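You operate a simulated robot arm through the tools that you are given. There is no shell and no other tool.

The job below is to be done with a simulated robot arm. You get a single attempt, and the scene is never put back.

TASK
Put the stopper in the test socket, set the leak tester to 2 bar and lock its knob.
Fine: open the blue tap, go by the display, and leave the tap open.

It is judged by the outcome, as a careful person would: the job done as asked, and still so three seconds after it is handed in. It fails if anything else is knocked over, pushed out of place, dropped, spilled or broken. Lids that push on must go on centred and level and be pressed home; caps that screw on are set level and turned clockwise until they are tight.

THE ROBOT
A 6-joint arm with a two-finger gripper, fixed in place. Base frame: the origin is at the foot of the arm, x ahead of it, y to its left, z up; the work surface is at about z = 803. Readings come in mm, degrees, newtons and seconds.
With the tool pointing down near the work surface it reaches from about 120 to 700 mm from the base axis. Its first joint turns from -66.0 to 66.0 degrees. Payload 2.45 kg.
The TCP is the grasp point between the finger pads, 30 mm short of the fingertips. In the tool frame z runs along the fingers and y along their closing line. The gripper opens to 106 mm. The gripper's body begins 79 mm behind the TCP.
Orientation is that of the tool frame in the base frame, as [roll, pitch, yaw] about the fixed x, y, z axes, in that order (R = Rz(yaw) Ry(pitch) Rx(roll)). With the fingers straight down and closing along the base's y, the tool's x points along the base's -x, its y along +y and its z along -z.

THE INTERFACE
- The arm moves only by the tool move_arm. Its argument "deltas" is a list of rows, each a list of 7 numbers: the shift along the base's x, y, z in units of 50 mm (1.0 is 50 mm), then the turn, a rotation vector about the base's x, y, z in units of 5 degrees (1.0 is 5 degrees), then the opening, from 0 (shut) to 1 (fully open). In form: [[x, y, z, wx, wy, wz, jaw], ...]. A call has 1 to 20 rows; each row shifts and turns the commanded pose from where the row before left it. A call with a number of a shift or a turn outside -1 to 1 is refused whole. Each row takes 0.2 s and may step no farther than 50 mm and 8.6 degrees from the row before; otherwise, or with a gripper value out of range, the whole call is refused. A pose out of reach is approached as far as the arm can. The call stops where the force on the tool passes 70 N (or 10 N more than at its start, if that is more) or the arm is blocked; 0.2 s more then pass. The fingers move at their own pace (about 153 mm/s each) and stop on an object; they squeeze with about 24 N. The grip force told is the motor's: it shows also when the fingers shut on nothing. Time passes only in rows, and 0.2 s behind the last, so rows that do not move let the fingers close. It gives the time, the measured TCP pose, the force on the tool (base axes), the opening and the grip force at its end, in the units of the frame above (readings bear some noise), with the torque about the TCP (base axes, N m) and any sound that the robot's microphone picked up.
- Cameras (640 x 400 px; columns grow to the right, rows downward): "scene" is fixed at [52.8, 412.9, 1397]; the picture's right is [-0.79, -0.61, 0.00], its down [-0.39, 0.50, -0.77] and it looks along [0.47, -0.61, -0.64] (base axes); focal length 264 px, centre (320, 200). "wrist" rides on the gripper at [76, -2, -106] in the tool frame; the picture's right is [0.02, 1.00, 0.00], its down [-0.78, 0.02, -0.62] and it looks along [-0.62, 0.01, 0.78] (tool axes); focal length 247 px, centre (320, 200). There is no depth. A picture from a camera that has moved, and an enlarged one, comes with that camera's place and axes in the base frame and with its lens.
- grab_frame(camera): a new picture of that camera. It takes no simulated time.
- zoom(camera, box): a new picture of the part [left, top, right, bottom] of that camera's present view, enlarged. It takes no simulated time.
- hand_in(): hands the job in; it is judged then, once.

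Places have to be worked out from the pictures, the camera data and where the tool is seen. Open the gripper and draw the arm clear of the work before you hand the job in, unless the task says otherwise.

The tools are called after ">>>" by a JSON object that holds its "op" and its "data". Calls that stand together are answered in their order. move_arm: Moves the arm, as the interface text tells. Its arguments: {"type":"object","properties":{"deltas":{"type":"array"}},"required":["deltas"]} The other tools are called the same way: grab_frame (camera) takes a picture; zoom (camera, box) takes an enlarged picture of a part of a camera's view; hand_in () hands the job in.

At the start:

```text
t: 0.0
tcp_pos: [428.2, 77.5, 1211.5]
tool_rot: [179.9, 0.1, -180.0]
wrist_force: [-0.3, -0.2, 0.6]
ft_torque: [-0.01, -0.02, 0.01]
grip_width: 106.1
grip_force: 0.1
```

scene: 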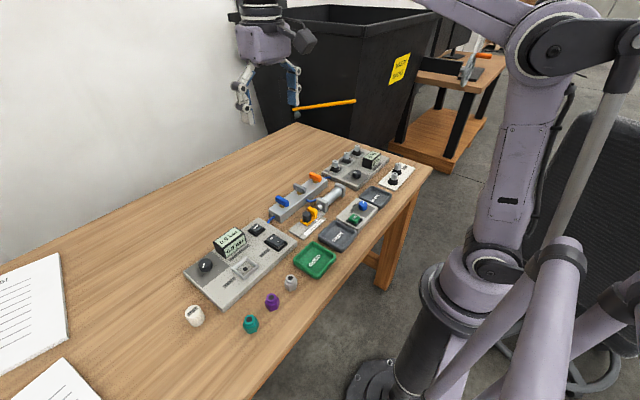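
wrist: 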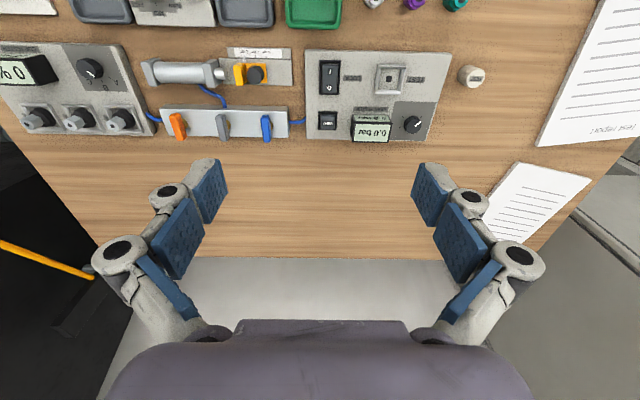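

I'll start by looking closely at the panel area in both cameras.

>>> {"op": "zoom", "data": {"camera": "scene", "box": [170, 200, 330, 340]}}

>>> {"op": "zoom", "data": {"camera": "scene", "box": [250, 130, 430, 260]}}

>>> {"op": "zoom", "data": {"camera": "wrist", "box": [290, 30, 500, 160]}}

>>> {"op": "zoom", "data": {"camera": "wrist", "box": [0, 0, 310, 160]}}

```text
2.86 times, centred on (250, 270) of scene
camera zoom: at [52.8, 412.9, 1397.0], right [-0.79, -0.61, 0.0], down [-0.39, 0.5, -0.77], along [0.47, -0.61, -0.64], focal length 756 px, centre (520, 0)
```

zoom: 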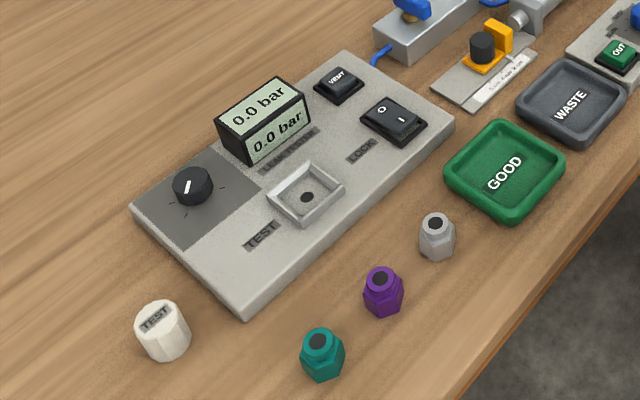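

```text
3.08 times, centred on (340, 195) of scene
camera zoom: at [52.8, 412.9, 1397.0], right [-0.79, -0.61, 0.0], down [-0.39, 0.5, -0.77], along [0.47, -0.61, -0.64], focal length 814 px, centre (258, 215)
```

zoom: 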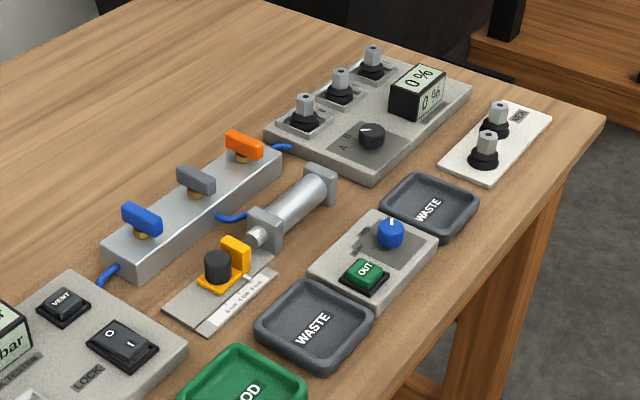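

```text
3.05 times, centred on (395, 95) of wrist
camera zoom: at [350.2, 74.3, 1317.5], right [-0.02, 1.0, 0.0], down [0.78, 0.02, 0.62], along [0.62, 0.01, -0.78], focal length 753 px, centre (91, 520)
```

zoom: 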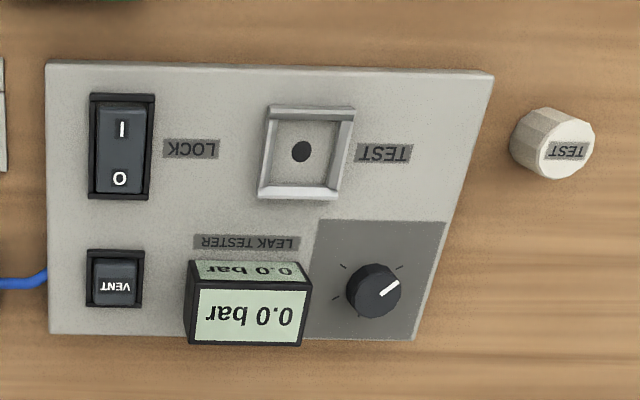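

```text
2.06 times, centred on (155, 80) of wrist
camera zoom: at [350.2, 74.3, 1317.5], right [-0.02, 1.0, 0.0], down [0.78, 0.02, 0.62], along [0.62, 0.01, -0.78], focal length 510 px, centre (661, 448)
```

zoom: 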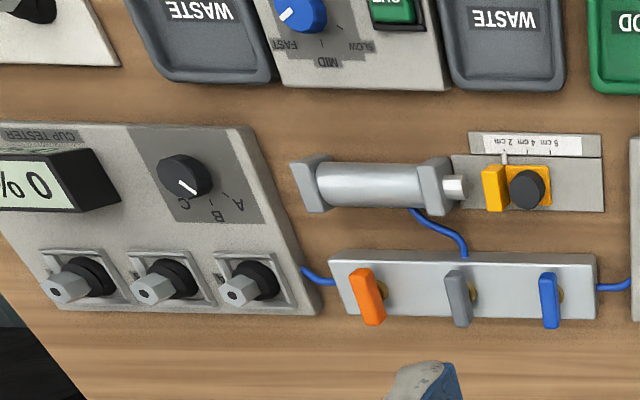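

The panel carries the test socket near (454, 200), a knob near (533, 260) and the lock rocker near (454, 91). The white stopper is near (446, 348) and the blue tap near (540, -28). I'll move above the panel for a closer view.

>>> {"op": "move_arm", "data": {"deltas": [[0.0, 0.49, -0.8, 0, 0, 0, 1], [0.0, 0.49, -0.8, 0, 0, 0, 1], [0.0, 0.49, -0.8, 0, 0, 0, 1], [0.0, 0.49, -0.8, 0, 0, 0, 1], [0.0, 0.49, -0.8, 0, 0, 0, 1]]}}

>>> {"op": "grab_frame", "data": {"camera": "wrist"}}

```text
t: 1.2
tcp_pos: [428.1, 200.3, 1008.8]
tool_rot: [179.9, 0.1, -179.9]
wrist_force: [-0.9, 0.3, -0.6]
ft_torque: [0.0, 0.02, 0.02]
grip_width: 105.9
grip_force: 0.0
```

```text
taken
camera wrist: at [350.7, 198.0, 1115.3], right [-0.02, 1.0, 0.0], down [0.78, 0.02, 0.62], along [0.62, 0.01, -0.78], focal length 247 px, centre (320, 200)
```

wrist: 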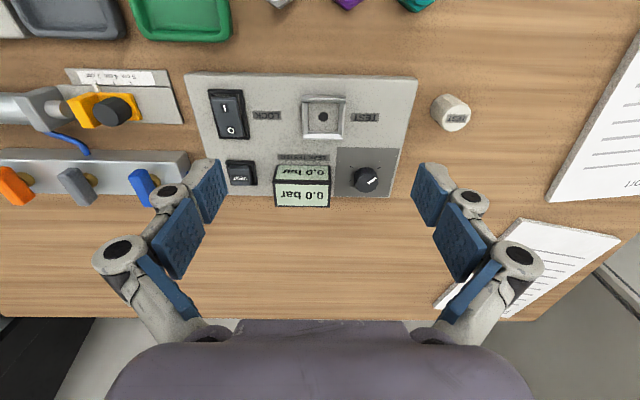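

>>> {"op": "zoom", "data": {"camera": "wrist", "box": [180, 65, 340, 165]}}

>>> {"op": "zoom", "data": {"camera": "wrist", "box": [280, 80, 480, 205]}}

>>> {"op": "zoom", "data": {"camera": "wrist", "box": [0, 60, 200, 210]}}

>>> {"op": "zoom", "data": {"camera": "scene", "box": [170, 280, 230, 340]}}

```text
4.00 times, centred on (260, 115) of wrist
camera zoom: at [350.7, 198.0, 1115.3], right [-0.02, 1.0, 0.0], down [0.78, 0.02, 0.62], along [0.62, 0.01, -0.78], focal length 988 px, centre (560, 540)
```

zoom: 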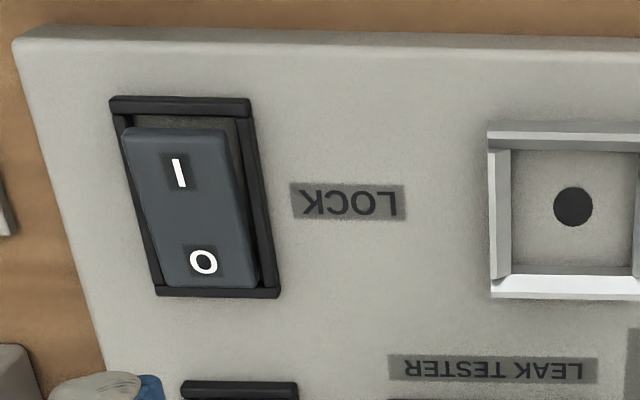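

```text
3.20 times, centred on (380, 142) of wrist
camera zoom: at [350.7, 198.0, 1115.3], right [-0.02, 1.0, 0.0], down [0.78, 0.02, 0.62], along [0.62, 0.01, -0.78], focal length 790 px, centre (128, 384)
```

zoom: 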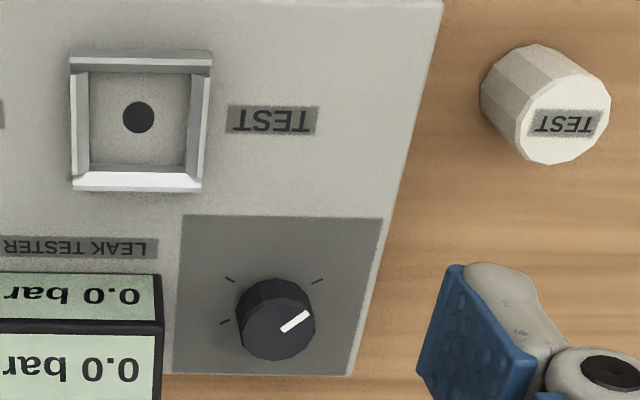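

```text
2.67 times, centred on (100, 135) of wrist
camera zoom: at [350.7, 198.0, 1115.3], right [-0.02, 1.0, 0.0], down [0.78, 0.02, 0.62], along [0.62, 0.01, -0.78], focal length 659 px, centre (907, 373)
```

zoom: 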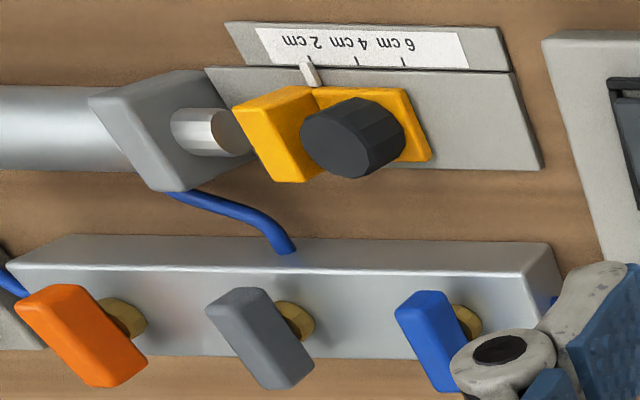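

```text
6.67 times, centred on (200, 310) of scene
camera zoom: at [52.9, 412.9, 1397.0], right [-0.79, -0.61, 0.0], down [-0.39, 0.5, -0.77], along [0.47, -0.61, -0.64], focal length 1764 px, centre (1120, -533)
```

zoom: 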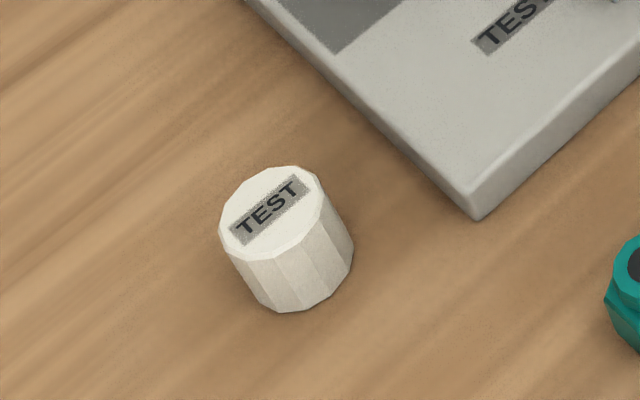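

>>> {"op": "zoom", "data": {"camera": "scene", "box": [185, 245, 245, 285]}}

>>> {"op": "zoom", "data": {"camera": "scene", "box": [225, 210, 305, 285]}}

>>> {"op": "zoom", "data": {"camera": "scene", "box": [265, 165, 345, 225]}}

```text
10.00 times, centred on (215, 265) of scene
camera zoom: at [52.9, 412.9, 1397.0], right [-0.79, -0.61, 0.0], down [-0.39, 0.5, -0.77], along [0.47, -0.61, -0.64], focal length 2645 px, centre (1370, -450)
```

zoom: 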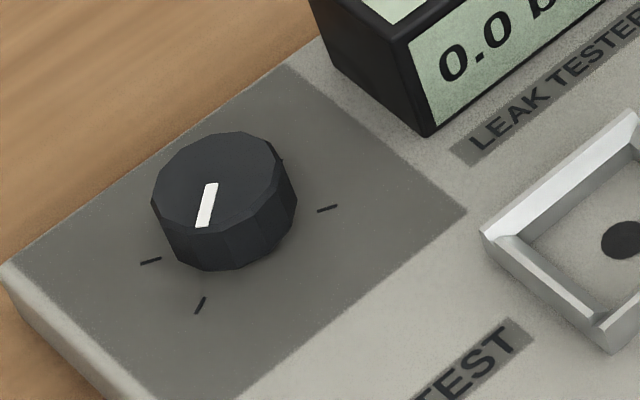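

```text
5.33 times, centred on (265, 248) of scene
camera zoom: at [52.9, 412.9, 1397.0], right [-0.79, -0.61, 0.0], down [-0.39, 0.5, -0.77], along [0.47, -0.61, -0.64], focal length 1411 px, centre (613, -53)
```

zoom: 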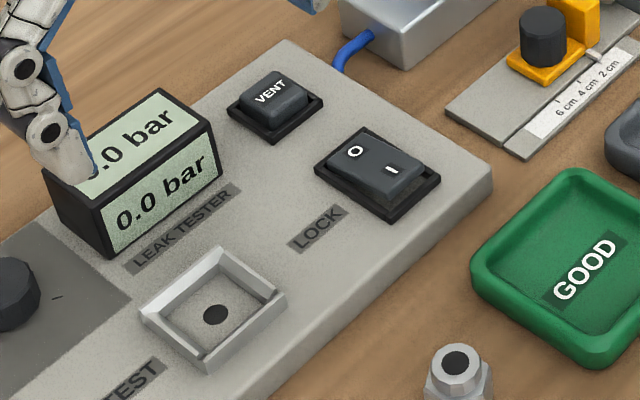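

```text
6.67 times, centred on (305, 195) of scene
camera zoom: at [52.9, 412.9, 1397.0], right [-0.79, -0.61, 0.0], down [-0.39, 0.5, -0.77], along [0.47, -0.61, -0.64], focal length 1764 px, centre (420, 233)
```

zoom: 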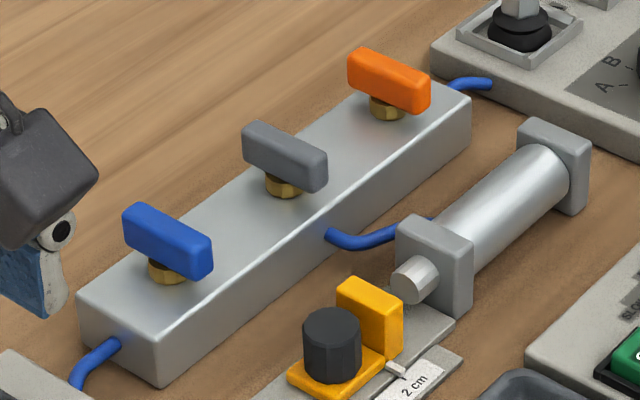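

The rocker's I end stands raised and the O end is pressed, so the knob is unlocked. The stopper's top is at about z 841 near (448, 352), so I'll move above it to refine that.

>>> {"op": "move_arm", "data": {"deltas": [[0.09, 0.76, -0.395, 0, 0, 0, 1], [0.09, 0.76, -0.395, 0, 0, 0, 1], [0.09, 0.76, -0.395, 0, 0, 0, 1], [0.09, 0.76, -0.395, 0, 0, 0, 1], [0, 0, 0, 0, 0, 0, 0.6]]}}

>>> {"op": "grab_frame", "data": {"camera": "wrist"}}

>>> {"op": "grab_frame", "data": {"camera": "scene"}}

```text
t: 2.4
tcp_pos: [442.9, 350.1, 929.5]
tool_rot: [179.8, 0.1, 180.0]
wrist_force: [0.4, -0.4, 0.1]
ft_torque: [-0.03, 0.02, -0.03]
grip_width: 63.6
grip_force: 0.1
```

```text
taken
camera wrist: at [366.5, 347.5, 1035.4], right [-0.02, 1.0, 0.0], down [0.78, 0.02, 0.62], along [0.62, 0.01, -0.78], focal length 247 px, centre (320, 200)
```

wrist: 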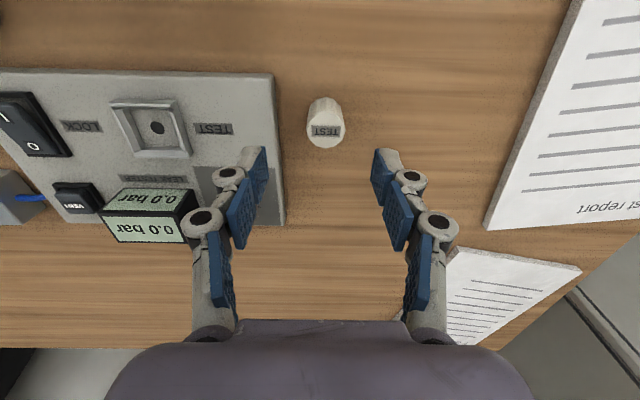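

```text
taken
```

scene: 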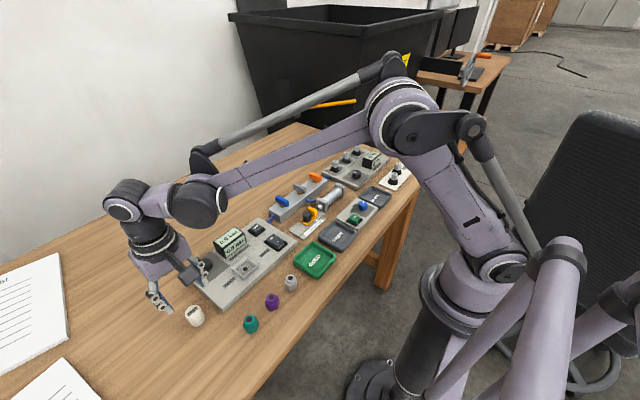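

>>> {"op": "zoom", "data": {"camera": "wrist", "box": [270, 80, 390, 180]}}

>>> {"op": "zoom", "data": {"camera": "wrist", "box": [90, 80, 240, 180]}}

>>> {"op": "zoom", "data": {"camera": "scene", "box": [120, 250, 230, 330]}}

```text
4.00 times, centred on (330, 130) of wrist
camera zoom: at [366.5, 347.5, 1035.4], right [-0.02, 1.0, 0.0], down [0.78, 0.02, 0.62], along [0.62, 0.01, -0.78], focal length 988 px, centre (280, 480)
```

zoom: 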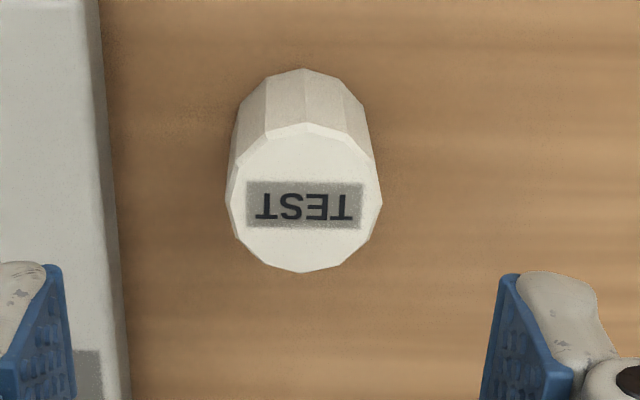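

```text
4.00 times, centred on (165, 130) of wrist
camera zoom: at [366.5, 347.5, 1035.4], right [-0.02, 1.0, 0.0], down [0.78, 0.02, 0.62], along [0.62, 0.01, -0.78], focal length 988 px, centre (940, 480)
```

zoom: 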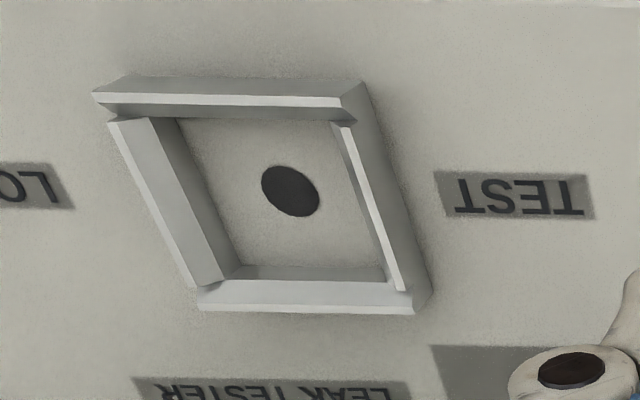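

```text
5.00 times, centred on (175, 290) of scene
camera zoom: at [52.8, 412.9, 1397.0], right [-0.79, -0.61, 0.0], down [-0.39, 0.5, -0.77], along [0.47, -0.61, -0.64], focal length 1323 px, centre (1045, -250)
```

zoom: 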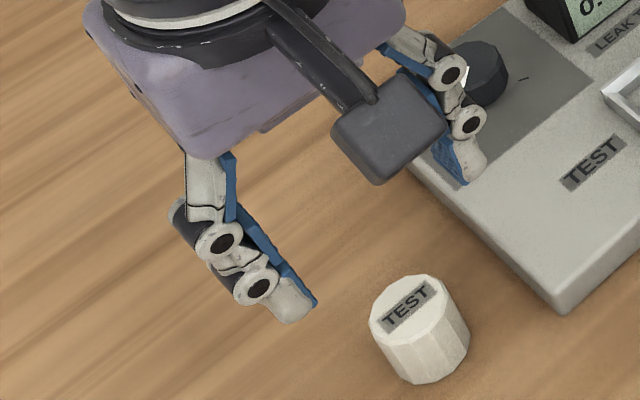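

>>> {"op": "zoom", "data": {"camera": "scene", "box": [225, 250, 265, 285]}}

>>> {"op": "zoom", "data": {"camera": "scene", "box": [330, 140, 400, 185]}}

```text
11.43 times, centred on (245, 268) of scene
camera zoom: at [52.8, 412.9, 1397.0], right [-0.79, -0.61, 0.0], down [-0.39, 0.5, -0.77], along [0.47, -0.61, -0.64], focal length 3023 px, centre (1177, -571)
```

zoom: 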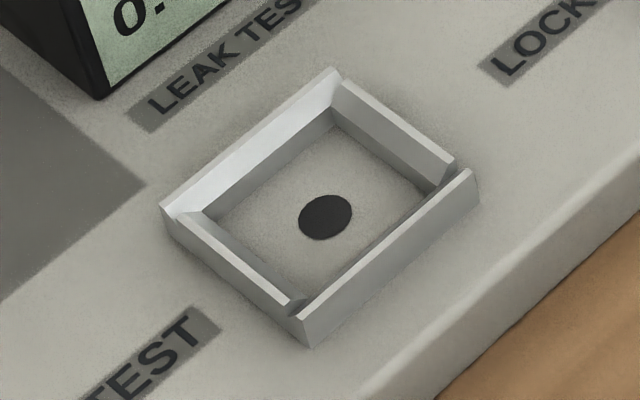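

```text
8.89 times, centred on (365, 162) of scene
camera zoom: at [52.8, 412.9, 1397.0], right [-0.79, -0.61, 0.0], down [-0.39, 0.5, -0.77], along [0.47, -0.61, -0.64], focal length 2351 px, centre (-80, 533)
```

zoom: 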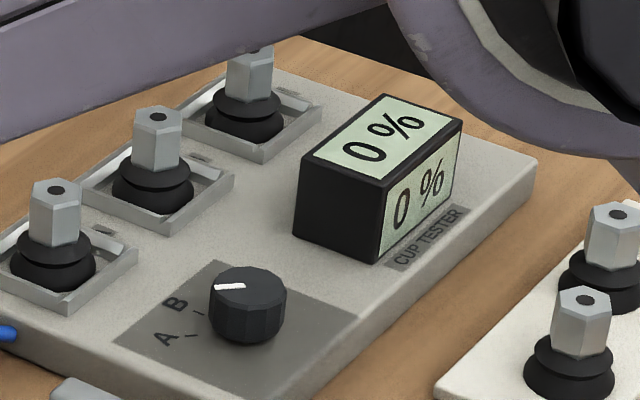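

I'll hold still for a moment to see how noisy the pose reading is before descending.

>>> {"op": "move_arm", "data": {"deltas": [[0.0, 0, 0, 0, 0, 0, 0.6], [0, 0, 0, 0, 0, 0, 0.6]]}}

```text
t: 3.0
tcp_pos: [443.8, 348.8, 928.3]
tool_rot: [179.9, 0.1, 180.0]
wrist_force: [0.0, -0.7, 0.2]
ft_torque: [-0.02, -0.05, -0.01]
grip_width: 63.8
grip_force: 0.0
```

The readings vary by about 1 mm. The panel edge is near y 312, so I'll narrow the jaw to about 46 mm and drop part-way over the stopper.

>>> {"op": "move_arm", "data": {"deltas": [[0.07, 0.08, 0, 0, 0, 0, 0.43], [0, 0, -0.4, 0, 0, 0, 0.43], [0, 0, -0.4, 0, 0, 0, 0.43], [0, 0, 0, 0, 0, 0, 0.43]]}}

>>> {"op": "grab_frame", "data": {"camera": "wrist"}}

>>> {"op": "zoom", "data": {"camera": "scene", "box": [140, 260, 230, 340]}}

```text
t: 4.0
tcp_pos: [448.5, 355.2, 890.8]
tool_rot: [180.0, 0.1, -179.9]
wrist_force: [-1.0, -0.1, 0.0]
ft_torque: [-0.01, 0.0, -0.01]
grip_width: 45.5
grip_force: 0.0
```

```text
taken
camera wrist: at [370.9, 352.9, 996.9], right [-0.02, 1.0, 0.0], down [0.78, 0.02, 0.62], along [0.62, 0.01, -0.78], focal length 247 px, centre (320, 200)
```

wrist: 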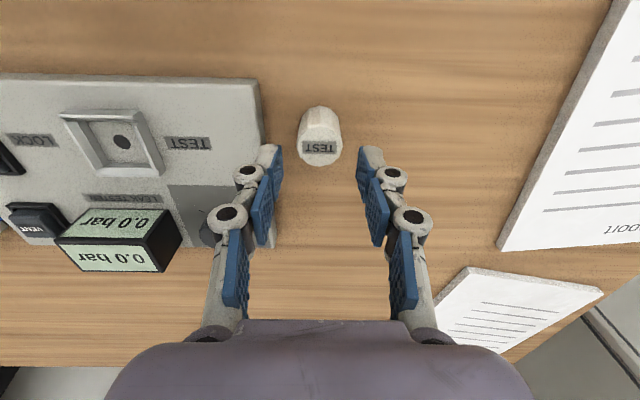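

```text
5.00 times, centred on (185, 300) of scene
camera zoom: at [52.8, 412.9, 1397.0], right [-0.79, -0.61, 0.0], down [-0.39, 0.5, -0.77], along [0.47, -0.61, -0.64], focal length 1323 px, centre (995, -300)
```

zoom: 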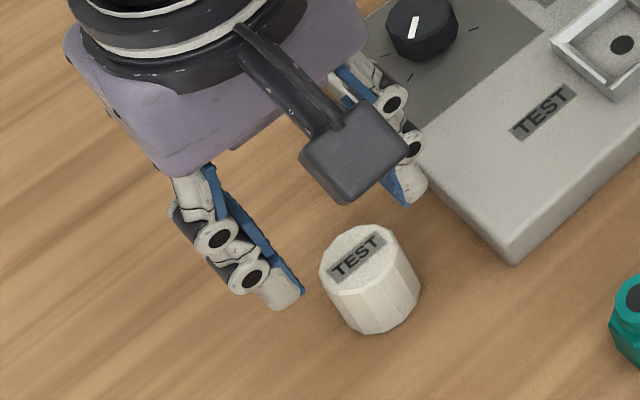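

The stopper sits centred between the fingertips in y, and its x of about 447.6 matches the tool. I'll descend so the tips end at about z 819 and close.

>>> {"op": "move_arm", "data": {"deltas": [[0, 0, -0.4, 0, 0, 0, 0.43], [0, 0, -0.4, 0, 0, 0, 0.43], [0, 0, 0, 0, 0, 0, 0.43], [0, 0, 0, 0, 0, 0, 0.43]]}}

>>> {"op": "zoom", "data": {"camera": "scene", "box": [140, 260, 230, 340]}}

>>> {"op": "grab_frame", "data": {"camera": "wrist"}}

```text
t: 5.0
tcp_pos: [449.2, 354.8, 851.3]
tool_rot: [179.9, 0.2, -179.9]
wrist_force: [-0.3, -0.6, 0.8]
ft_torque: [0.01, -0.03, 0.03]
grip_width: 45.4
grip_force: 0.1
```

```text
5.00 times, centred on (185, 300) of scene
camera zoom: at [52.8, 412.9, 1397.0], right [-0.79, -0.61, 0.0], down [-0.39, 0.5, -0.77], along [0.47, -0.61, -0.64], focal length 1323 px, centre (995, -300)
```

zoom: 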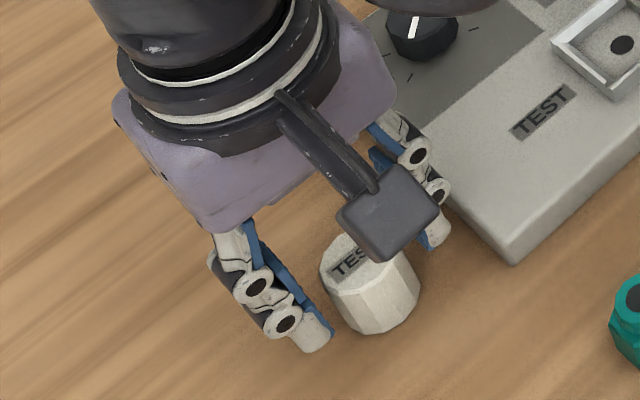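

```text
taken
camera wrist: at [371.8, 352.6, 957.6], right [-0.02, 1.0, 0.0], down [0.78, 0.02, 0.62], along [0.62, 0.01, -0.78], focal length 247 px, centre (320, 200)
```

wrist: 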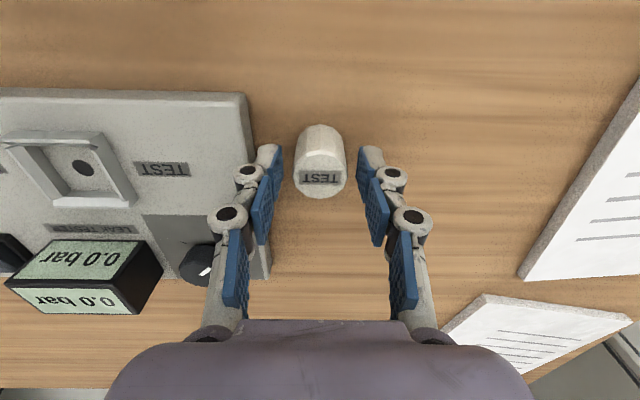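

Aligned, with the tips about 18 mm above the stopper's base. I'll close the fingers.

>>> {"op": "move_arm", "data": {"deltas": [[0, 0, 0, 0, 0, 0, 0.2], [0, 0, 0, 0, 0, 0, 0], [0, 0, 0, 0, 0, 0, 0], [0, 0, 0, 0, 0, 0, 0]]}}

>>> {"op": "grab_frame", "data": {"camera": "wrist"}}

```text
t: 6.0
tcp_pos: [448.9, 354.8, 852.0]
tool_rot: [179.9, 0.1, 179.9]
wrist_force: [0.0, -0.7, 3.8]
ft_torque: [0.0, 0.0, -0.01]
grip_width: 31.3
grip_force: 23.9
```

```text
taken
camera wrist: at [371.8, 352.7, 957.8], right [-0.02, 1.0, 0.0], down [0.78, 0.02, 0.62], along [0.62, 0.01, -0.78], focal length 247 px, centre (320, 200)
```

wrist: 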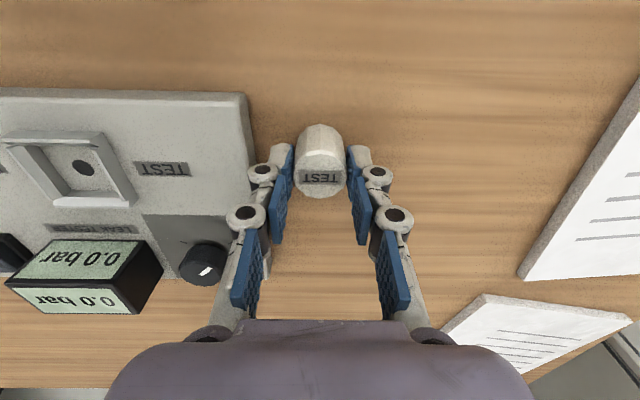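

Gripped at 31 mm width. I'll lift 65 mm, then carry the stopper over toward the socket.

>>> {"op": "move_arm", "data": {"deltas": [[0, 0, 0.4, 0, 0, 0, 0], [0, 0, 0.5, 0, 0, 0, 0], [0, 0, 0.4, 0, 0, 0, 0], [0.02, -0.6, 0, 0, 0, 0, 0], [0.02, -0.6, 0, 0, 0, 0, 0], [0.02, -0.6, 0, 0, 0, 0, 0], [0.02, -0.6, 0, 0, 0, 0, 0], [0.02, -0.62, 0, 0, 0, 0, 0], [0, 0, 0, 0, 0, 0, 0]]}}

>>> {"op": "grab_frame", "data": {"camera": "wrist"}}

>>> {"op": "zoom", "data": {"camera": "scene", "box": [190, 210, 290, 300]}}

```text
t: 8.0
tcp_pos: [451.5, 204.3, 917.3]
tool_rot: [179.9, 0.1, 180.0]
wrist_force: [0.7, 0.5, -0.1]
ft_torque: [0.01, -0.01, -0.01]
grip_width: 31.4
grip_force: 24.4
```

```text
taken
camera wrist: at [374.7, 201.3, 1023.5], right [-0.02, 1.0, 0.0], down [0.78, 0.02, 0.62], along [0.62, 0.01, -0.78], focal length 247 px, centre (320, 200)
```

wrist: 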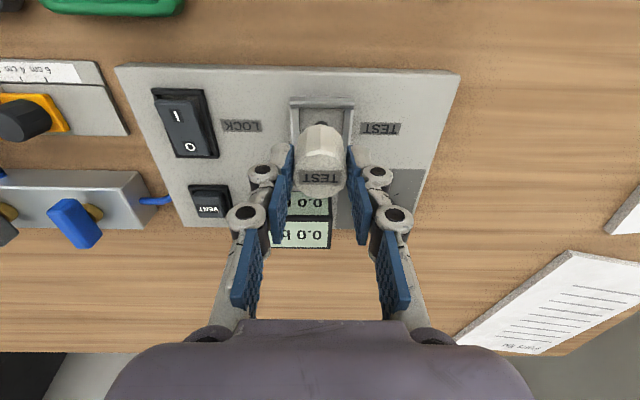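

```text
4.44 times, centred on (240, 255) of scene
camera zoom: at [52.8, 412.8, 1397.0], right [-0.79, -0.61, 0.0], down [-0.39, 0.5, -0.77], along [0.47, -0.61, -0.64], focal length 1176 px, centre (676, -44)
```

zoom: 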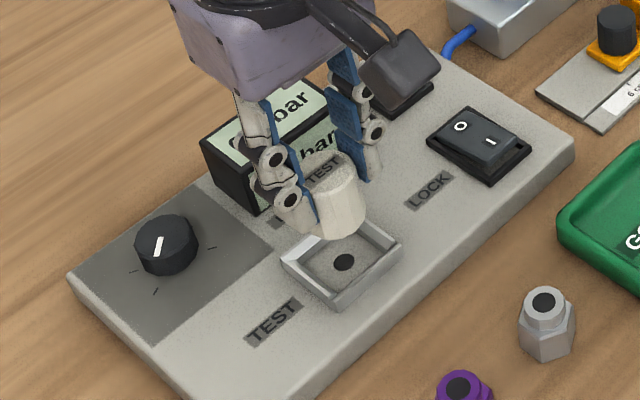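

>>> {"op": "zoom", "data": {"camera": "wrist", "box": [270, 80, 370, 200]}}

>>> {"op": "zoom", "data": {"camera": "scene", "box": [225, 225, 285, 285]}}

```text
3.33 times, centred on (320, 140) of wrist
camera zoom: at [374.7, 201.3, 1023.5], right [-0.02, 1.0, 0.0], down [0.78, 0.02, 0.62], along [0.62, 0.01, -0.78], focal length 823 px, centre (320, 400)
```

zoom: 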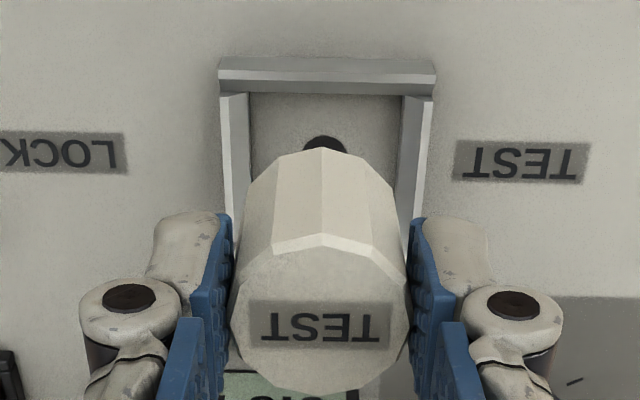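

```text
6.67 times, centred on (255, 255) of scene
camera zoom: at [52.8, 412.8, 1397.0], right [-0.79, -0.61, 0.0], down [-0.39, 0.5, -0.77], along [0.47, -0.61, -0.64], focal length 1764 px, centre (753, -167)
```

zoom: 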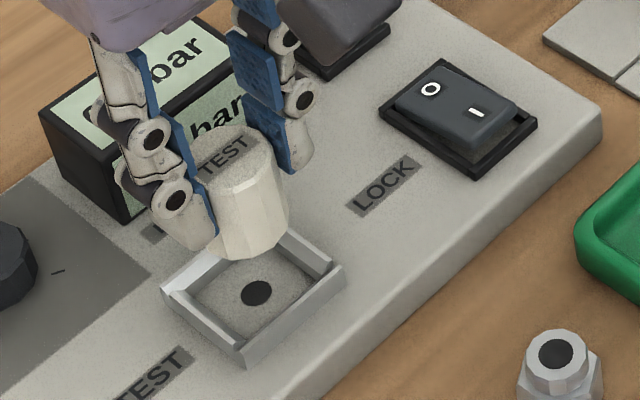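

Both views agree that the stopper needs about +3.6 mm in x and +1.3 mm in y to centre on the hole. I'll make that shift, lower to just above the rim and check again.

>>> {"op": "move_arm", "data": {"deltas": [[0.072, 0.026, 0, 0, 0, 0, 0], [0, 0, -0.3, 0, 0, 0, 0], [0, 0, -0.16, 0, 0, 0, 0], [0, 0, 0, 0, 0, 0, 0], [0, 0, 0, 0, 0, 0, 0]]}}

>>> {"op": "zoom", "data": {"camera": "wrist", "box": [270, 80, 370, 200]}}

>>> {"op": "zoom", "data": {"camera": "scene", "box": [225, 225, 285, 285]}}

```text
t: 9.2
tcp_pos: [456.9, 206.4, 893.7]
tool_rot: [179.8, 0.1, 180.0]
wrist_force: [1.3, -0.2, 0.0]
ft_torque: [0.0, -0.01, 0.03]
grip_width: 31.2
grip_force: 23.7
```

```text
3.33 times, centred on (320, 140) of wrist
camera zoom: at [379.8, 204.2, 1000.0], right [-0.02, 1.0, 0.0], down [0.78, 0.02, 0.62], along [0.62, 0.01, -0.78], focal length 823 px, centre (320, 400)
```

zoom: 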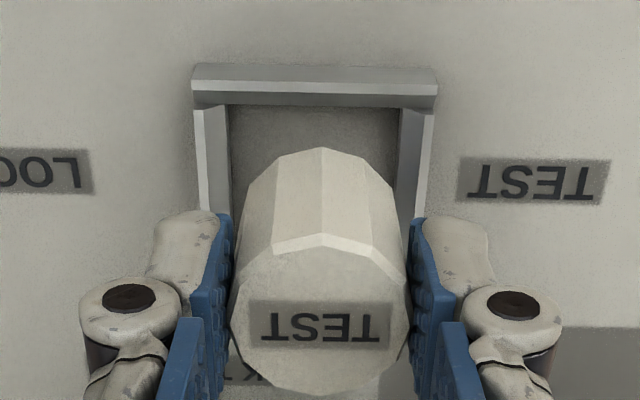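

```text
6.67 times, centred on (255, 255) of scene
camera zoom: at [52.8, 412.9, 1397.0], right [-0.79, -0.61, 0.0], down [-0.39, 0.5, -0.77], along [0.47, -0.61, -0.64], focal length 1764 px, centre (753, -167)
```

zoom: 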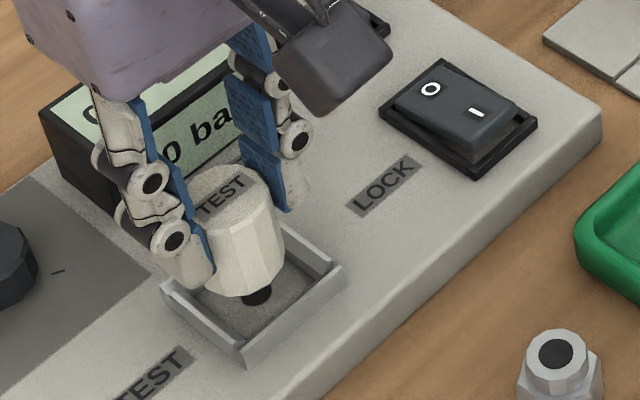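

I overshot slightly: the stopper is now about 1 mm too far in +x and 1.5 mm too far in +y. I'll nudge it back and look again before entering the rim.

>>> {"op": "move_arm", "data": {"deltas": [[-0.02, -0.03, 0, 0, 0, 0, 0], [0, 0, -0.08, 0, 0, 0, 0], [0, 0, 0, 0, 0, 0, 0], [0, 0, 0, 0, 0, 0, 0]]}}

>>> {"op": "zoom", "data": {"camera": "wrist", "box": [270, 80, 370, 200]}}

>>> {"op": "zoom", "data": {"camera": "scene", "box": [225, 225, 285, 285]}}

```text
t: 10.2
tcp_pos: [457.4, 204.6, 889.6]
tool_rot: [179.9, 0.1, -180.0]
wrist_force: [-0.1, -0.6, 0.2]
ft_torque: [-0.01, 0.04, 0.01]
grip_width: 31.5
grip_force: 24.1
```

```text
3.33 times, centred on (320, 140) of wrist
camera zoom: at [379.0, 202.2, 995.8], right [-0.02, 1.0, 0.0], down [0.78, 0.02, 0.62], along [0.62, 0.01, -0.78], focal length 823 px, centre (320, 400)
```

zoom: 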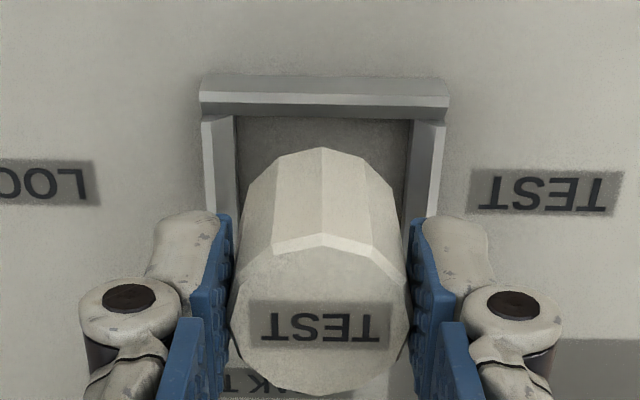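

```text
6.67 times, centred on (255, 255) of scene
camera zoom: at [52.8, 412.9, 1397.0], right [-0.79, -0.61, 0.0], down [-0.39, 0.5, -0.77], along [0.47, -0.61, -0.64], focal length 1764 px, centre (753, -167)
```

zoom: 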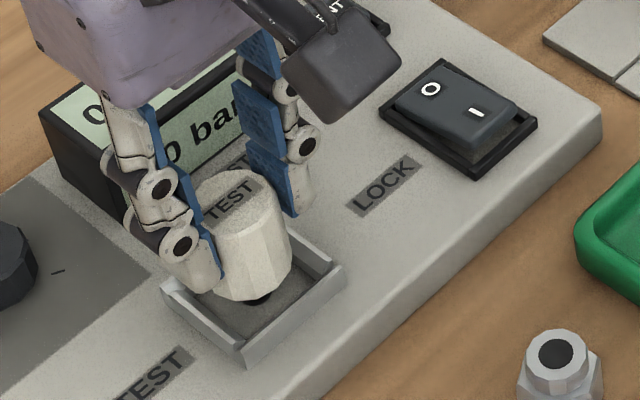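

Within half a millimetre in both axes now. I'll lower the remaining ~14 mm gently and watch the force.

>>> {"op": "move_arm", "data": {"deltas": [[0, 0, -0.1, 0, 0, 0, 0], [0, 0, -0.1, 0, 0, 0, 0], [0, 0, -0.04, 0, 0, 0, 0], [0, 0, 0, 0, 0, 0, 0], [0, 0, 0, 0, 0, 0, 0]]}}

>>> {"op": "zoom", "data": {"camera": "wrist", "box": [270, 80, 370, 200]}}

>>> {"op": "zoom", "data": {"camera": "scene", "box": [225, 225, 285, 285]}}

```text
t: 11.4
tcp_pos: [456.7, 204.5, 877.3]
tool_rot: [179.9, 0.2, 180.0]
wrist_force: [0.2, 0.9, -0.3]
ft_torque: [0.02, 0.01, 0.0]
grip_width: 31.1
grip_force: 23.8
```

```text
3.33 times, centred on (320, 140) of wrist
camera zoom: at [380.1, 202.2, 983.9], right [-0.02, 1.0, 0.0], down [0.78, 0.02, 0.62], along [0.62, 0.01, -0.78], focal length 823 px, centre (320, 400)
```

zoom: 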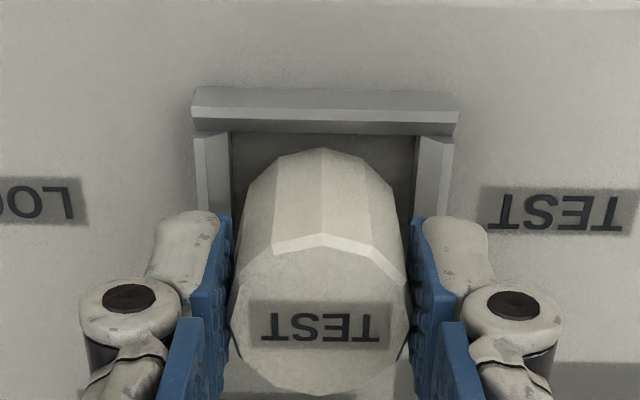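

```text
6.67 times, centred on (255, 255) of scene
camera zoom: at [52.8, 412.9, 1397.0], right [-0.79, -0.61, 0.0], down [-0.39, 0.5, -0.77], along [0.47, -0.61, -0.64], focal length 1764 px, centre (753, -167)
```

zoom: 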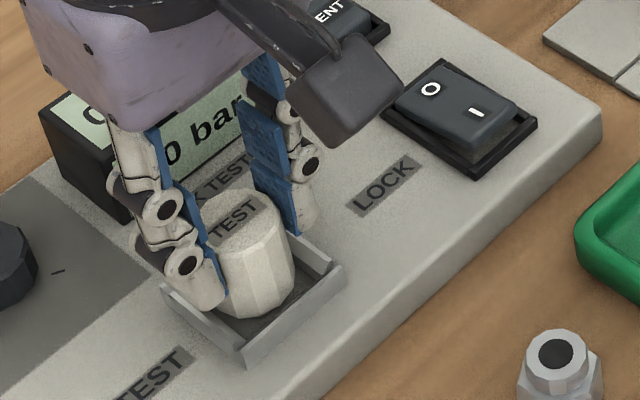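

The stopper is just above the socket floor and about 1.5–2 mm too far in +x. I'll shift it back a little and recheck.

>>> {"op": "move_arm", "data": {"deltas": [[-0.034, 0.01, 0, 0, 0, 0, 0], [0, 0, 0, 0, 0, 0, 0], [0, 0, 0, 0, 0, 0, 0]]}}

>>> {"op": "zoom", "data": {"camera": "wrist", "box": [270, 80, 370, 200]}}

>>> {"op": "zoom", "data": {"camera": "scene", "box": [230, 245, 270, 285]}}

```text
t: 12.2
tcp_pos: [455.2, 204.9, 878.2]
tool_rot: [180.0, 0.0, -180.0]
wrist_force: [0.4, -0.1, -0.5]
ft_torque: [0.03, 0.04, 0.02]
grip_width: 31.3
grip_force: 23.5
```

```text
3.33 times, centred on (320, 140) of wrist
camera zoom: at [378.0, 202.5, 984.2], right [-0.02, 1.0, 0.0], down [0.78, 0.02, 0.62], along [0.62, 0.01, -0.78], focal length 823 px, centre (320, 400)
```

zoom: 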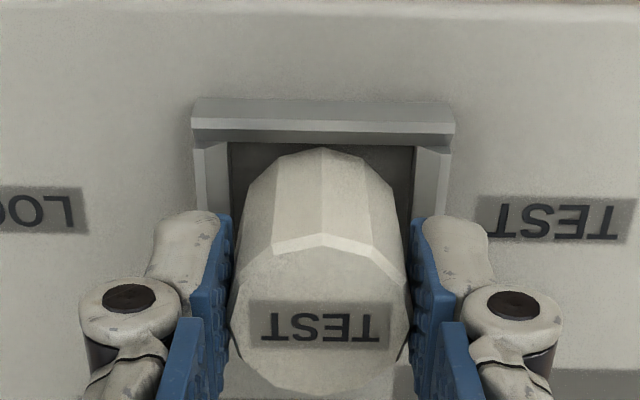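

```text
10.00 times, centred on (250, 265) of scene
camera zoom: at [52.8, 412.9, 1397.0], right [-0.79, -0.61, 0.0], down [-0.39, 0.5, -0.77], along [0.47, -0.61, -0.64], focal length 2645 px, centre (1020, -450)
```

zoom: 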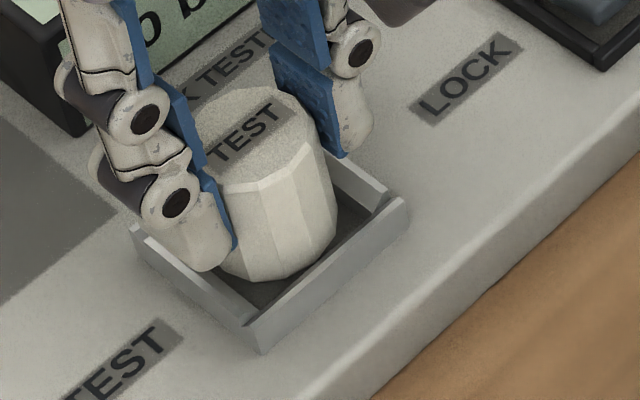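

Centred now in both axes. I'll lower until the stopper seats on the socket floor.

>>> {"op": "move_arm", "data": {"deltas": [[0, 0, -0.04, 0, 0, 0, 0], [0, 0, -0.04, 0, 0, 0, 0], [0, 0, 0, 0, 0, 0, 0], [0, 0, 0, 0, 0, 0, 0]]}}

```text
t: 13.2
tcp_pos: [456.0, 205.2, 873.4]
tool_rot: [179.9, 0.0, -179.9]
wrist_force: [-0.5, 0.0, 0.4]
ft_torque: [0.0, 0.0, -0.01]
grip_width: 31.4
grip_force: 24.5
```

>>> {"op": "move_arm", "data": {"deltas": [[0, 0, -0.03, 0, 0, 0, 0], [0, 0, -0.03, 0, 0, 0, 0], [0, 0, 0, 0, 0, 0, 0]]}}

>>> {"op": "zoom", "data": {"camera": "scene", "box": [230, 245, 270, 285]}}

>>> {"op": "zoom", "data": {"camera": "wrist", "box": [270, 80, 370, 200]}}

```text
t: 14.0
tcp_pos: [453.3, 204.4, 871.1]
tool_rot: [179.9, 0.1, 180.0]
wrist_force: [1.2, 1.6, 22.3]
ft_torque: [0.07, -0.08, 0.03]
grip_width: 31.7
grip_force: 23.8
```

```text
10.00 times, centred on (250, 265) of scene
camera zoom: at [52.5, 412.8, 1397.1], right [-0.79, -0.61, 0.0], down [-0.39, 0.5, -0.77], along [0.47, -0.61, -0.64], focal length 2645 px, centre (1020, -450)
```

zoom: 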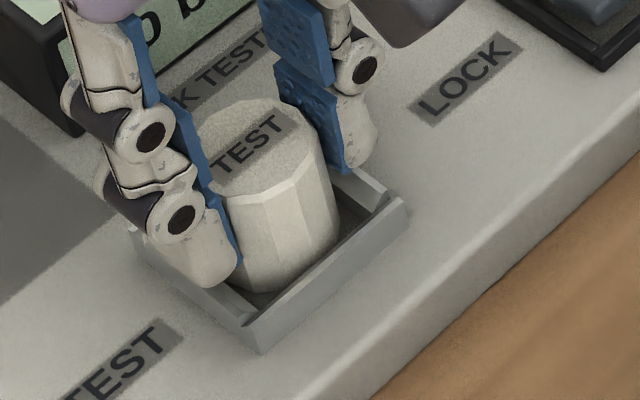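

```text
3.33 times, centred on (320, 140) of wrist
camera zoom: at [377.8, 202.3, 977.7], right [-0.02, 1.0, 0.0], down [0.78, 0.02, 0.62], along [0.62, 0.02, -0.78], focal length 823 px, centre (320, 400)
```

zoom: 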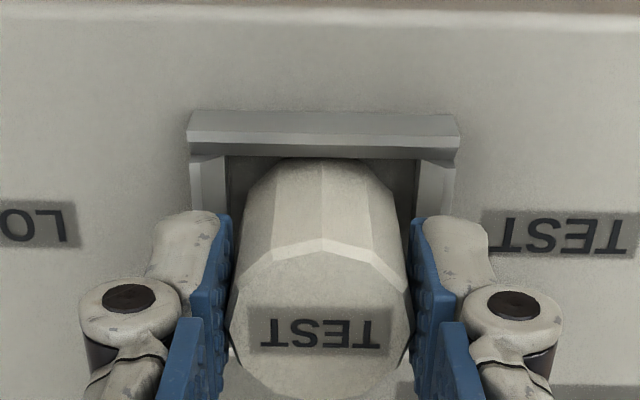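

Contact registered at about 22 N, so the stopper rests on the floor. I'll ease off 2 mm, open the fingers and rise to inspect.

>>> {"op": "move_arm", "data": {"deltas": [[0, 0, 0.03, 0, 0, 0, 0], [0, 0, 0, 0, 0, 0, 0.45], [0, 0, 0, 0, 0, 0, 0.45], [0, 0, 0.4, 0, 0, 0, 0.45], [0, 0, 0.6, 0, 0, 0, 0.45], [0, 0, 0, 0, 0, 0, 0.45]]}}

>>> {"op": "zoom", "data": {"camera": "wrist", "box": [270, 60, 370, 180]}}

>>> {"op": "zoom", "data": {"camera": "scene", "box": [225, 240, 275, 285]}}

```text
t: 15.4
tcp_pos: [454.8, 204.0, 924.4]
tool_rot: [179.9, 0.1, 180.0]
wrist_force: [-0.5, -0.1, -0.8]
ft_torque: [0.01, 0.01, 0.01]
grip_width: 48.0
grip_force: 0.0
```

```text
3.33 times, centred on (320, 120) of wrist
camera zoom: at [377.7, 202.7, 1029.9], right [-0.02, 1.0, 0.0], down [0.78, 0.02, 0.62], along [0.62, 0.01, -0.78], focal length 823 px, centre (320, 467)
```

zoom: 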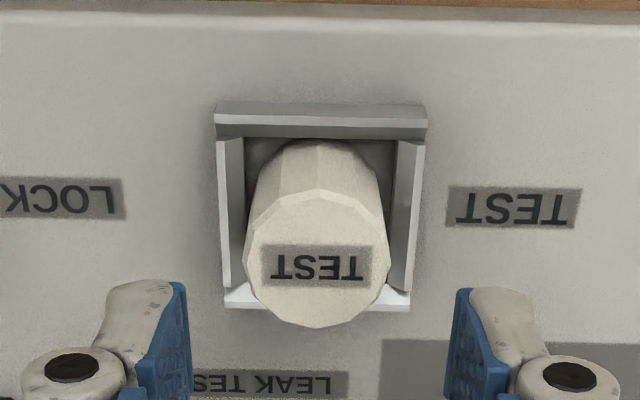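

```text
8.89 times, centred on (250, 262) of scene
camera zoom: at [52.8, 412.9, 1397.0], right [-0.79, -0.61, 0.0], down [-0.39, 0.5, -0.77], along [0.47, -0.61, -0.64], focal length 2351 px, centre (942, -356)
```

zoom: 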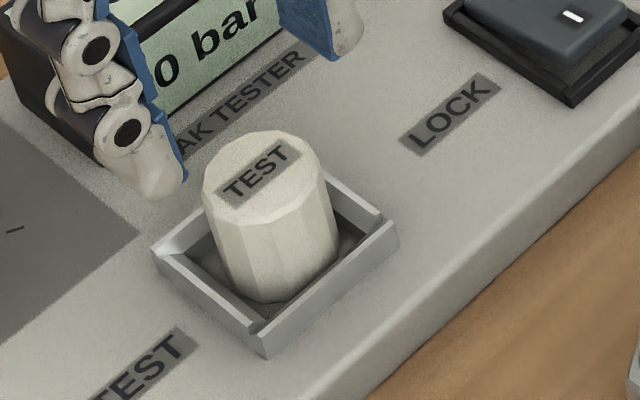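

The stopper sits upright in the socket at about (453, 203), with its top near z 863. I'll close the fingers and press down on it from above to push it home.

>>> {"op": "move_arm", "data": {"deltas": [[-0.01, 0, 0, 0, 0, 0, 0], [0, 0, 0, 0, 0, 0, 0], [0, 0, -0.3, 0, 0, 0, 0], [0, 0, -0.2, 0, 0, 0, 0], [0, 0, 0, 0, 0, 0, 0]]}}

>>> {"op": "zoom", "data": {"camera": "wrist", "box": [270, 80, 370, 200]}}

>>> {"op": "zoom", "data": {"camera": "scene", "box": [225, 230, 275, 285]}}

```text
t: 16.6
tcp_pos: [453.6, 205.0, 898.9]
tool_rot: [179.9, 0.1, -180.0]
wrist_force: [0.5, 1.0, -0.4]
ft_torque: [0.02, 0.01, 0.0]
grip_width: 0.0
grip_force: 24.2
```

```text
3.33 times, centred on (320, 140) of wrist
camera zoom: at [376.9, 201.9, 1004.3], right [-0.02, 1.0, 0.0], down [0.78, 0.02, 0.62], along [0.62, 0.01, -0.78], focal length 823 px, centre (320, 400)
```

zoom: 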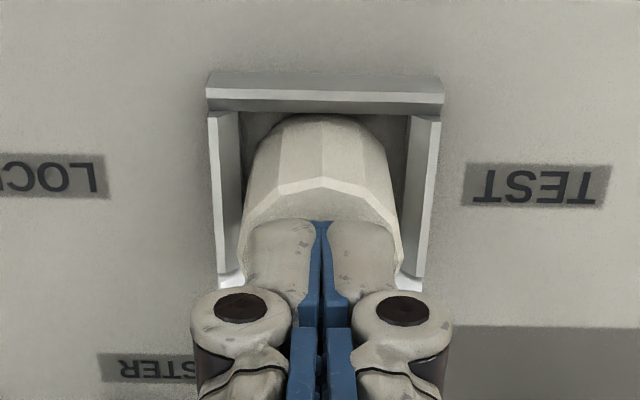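

```text
7.27 times, centred on (250, 258) of scene
camera zoom: at [52.8, 412.9, 1397.0], right [-0.79, -0.61, 0.0], down [-0.39, 0.5, -0.77], along [0.47, -0.61, -0.64], focal length 1924 px, centre (829, -218)
```

zoom: 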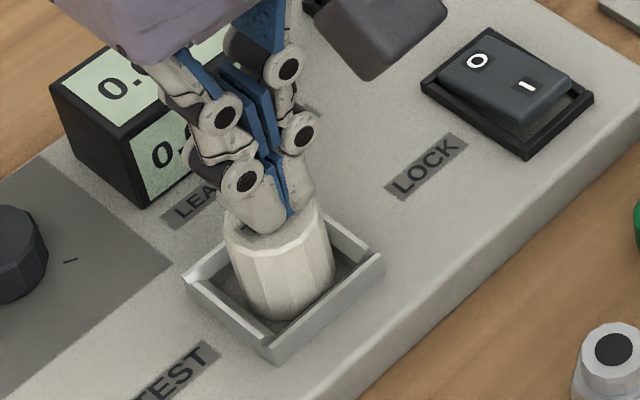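

>>> {"op": "move_arm", "data": {"deltas": [[0, 0, -0.08, 0, 0, 0, 0], [0, 0, -0.06, 0, 0, 0, 0], [0, 0, -0.04, 0, 0, 0, 0], [0, 0, 0, 0, 0, 0, 0]]}}

```text
t: 17.6
tcp_pos: [454.3, 203.7, 889.3]
tool_rot: [180.0, 0.1, 180.0]
wrist_force: [1.9, 1.2, 14.1]
ft_torque: [0.0, -0.04, -0.02]
grip_width: 6.1
grip_force: 24.9
```

Contact at 14 N, but the fingers spread to 6 mm. I'll look before pressing further.

>>> {"op": "zoom", "data": {"camera": "wrist", "box": [270, 80, 370, 200]}}

>>> {"op": "zoom", "data": {"camera": "scene", "box": [225, 230, 275, 285]}}

```text
3.33 times, centred on (320, 140) of wrist
camera zoom: at [376.8, 201.9, 995.4], right [-0.02, 1.0, 0.0], down [0.78, 0.02, 0.62], along [0.62, 0.01, -0.78], focal length 823 px, centre (320, 400)
```

zoom: 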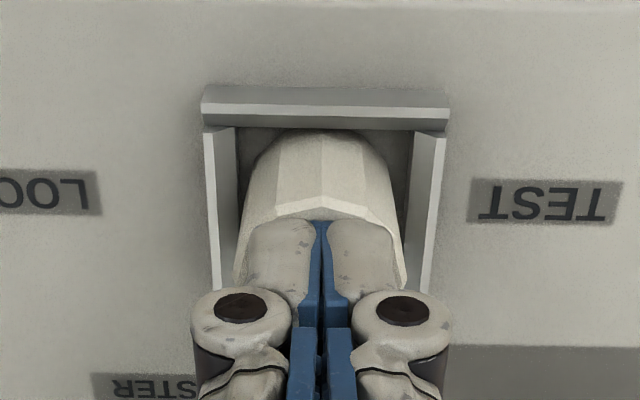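

```text
7.27 times, centred on (250, 258) of scene
camera zoom: at [52.6, 412.8, 1397.1], right [-0.79, -0.61, 0.0], down [-0.39, 0.5, -0.77], along [0.47, -0.61, -0.64], focal length 1924 px, centre (829, -218)
```

zoom: 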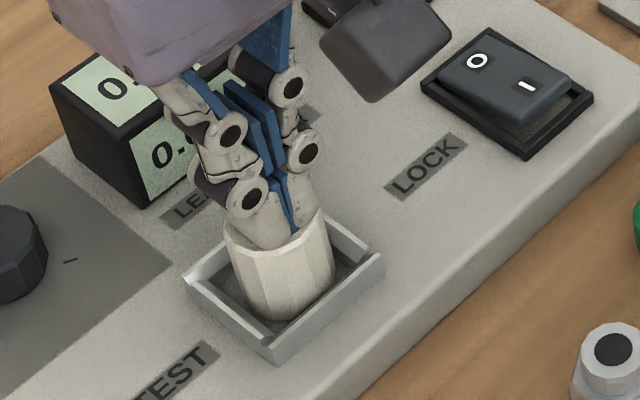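

The fingers still look closed on the stopper's top centre, so the spread is only give in the linkage. I'll press on in small steps.

>>> {"op": "move_arm", "data": {"deltas": [[0, 0, -0.03, 0, 0, 0, 0], [0, 0, -0.03, 0, 0, 0, 0], [0, 0, 0, 0, 0, 0, 0]]}}

```text
t: 18.2
tcp_pos: [454.6, 204.0, 888.8]
tool_rot: [179.9, 0.1, -180.0]
wrist_force: [-2.0, -0.7, 22.7]
ft_torque: [-0.03, 0.06, 0.02]
grip_width: 6.1
grip_force: 24.4
stopped in row 3: the force on the tool passed its limit at 74 N (the readings are from after the stop); the commanded pose is now the measured one
```

The press peaked at 74 N and stopped firmly. I'll rise and inspect the stopper.

>>> {"op": "move_arm", "data": {"deltas": [[0, 0, 0.3, 0, 0, 0, 0], [0, 0, 0.6, 0, 0, 0, 0], [-0.4, 0.5, 0.4, 0, 0, 0, 0.3], [-0.4, 0.5, 0.3, 0, 0, 0, 0.4], [0, 0, 0, 0, 0, 0, 0.4]]}}

>>> {"op": "grab_frame", "data": {"camera": "wrist"}}

>>> {"op": "zoom", "data": {"camera": "scene", "box": [225, 230, 275, 285]}}

```text
t: 19.4
tcp_pos: [414.9, 253.5, 969.5]
tool_rot: [179.9, 0.1, 180.0]
wrist_force: [-0.9, 0.1, -0.5]
ft_torque: [0.04, -0.03, -0.02]
grip_width: 42.2
grip_force: 0.0
```

```text
taken
camera wrist: at [337.9, 251.7, 1074.8], right [-0.02, 1.0, 0.0], down [0.78, 0.02, 0.62], along [0.62, 0.02, -0.78], focal length 247 px, centre (320, 200)
```

wrist: 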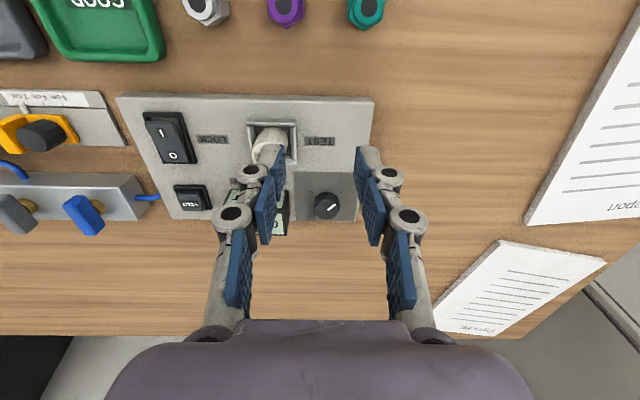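

```text
7.27 times, centred on (250, 258) of scene
camera zoom: at [52.8, 412.9, 1397.0], right [-0.79, -0.61, 0.0], down [-0.39, 0.5, -0.77], along [0.47, -0.61, -0.64], focal length 1924 px, centre (829, -218)
```

zoom: 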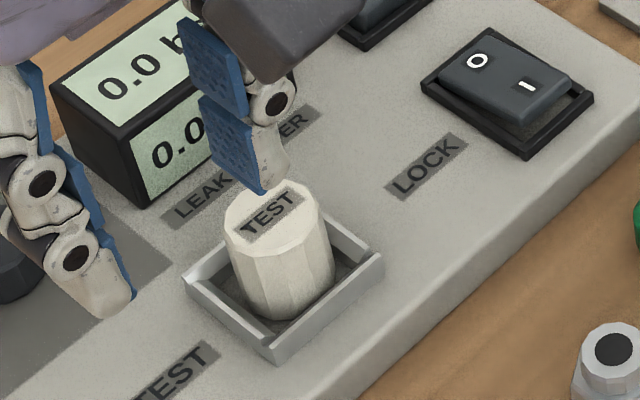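

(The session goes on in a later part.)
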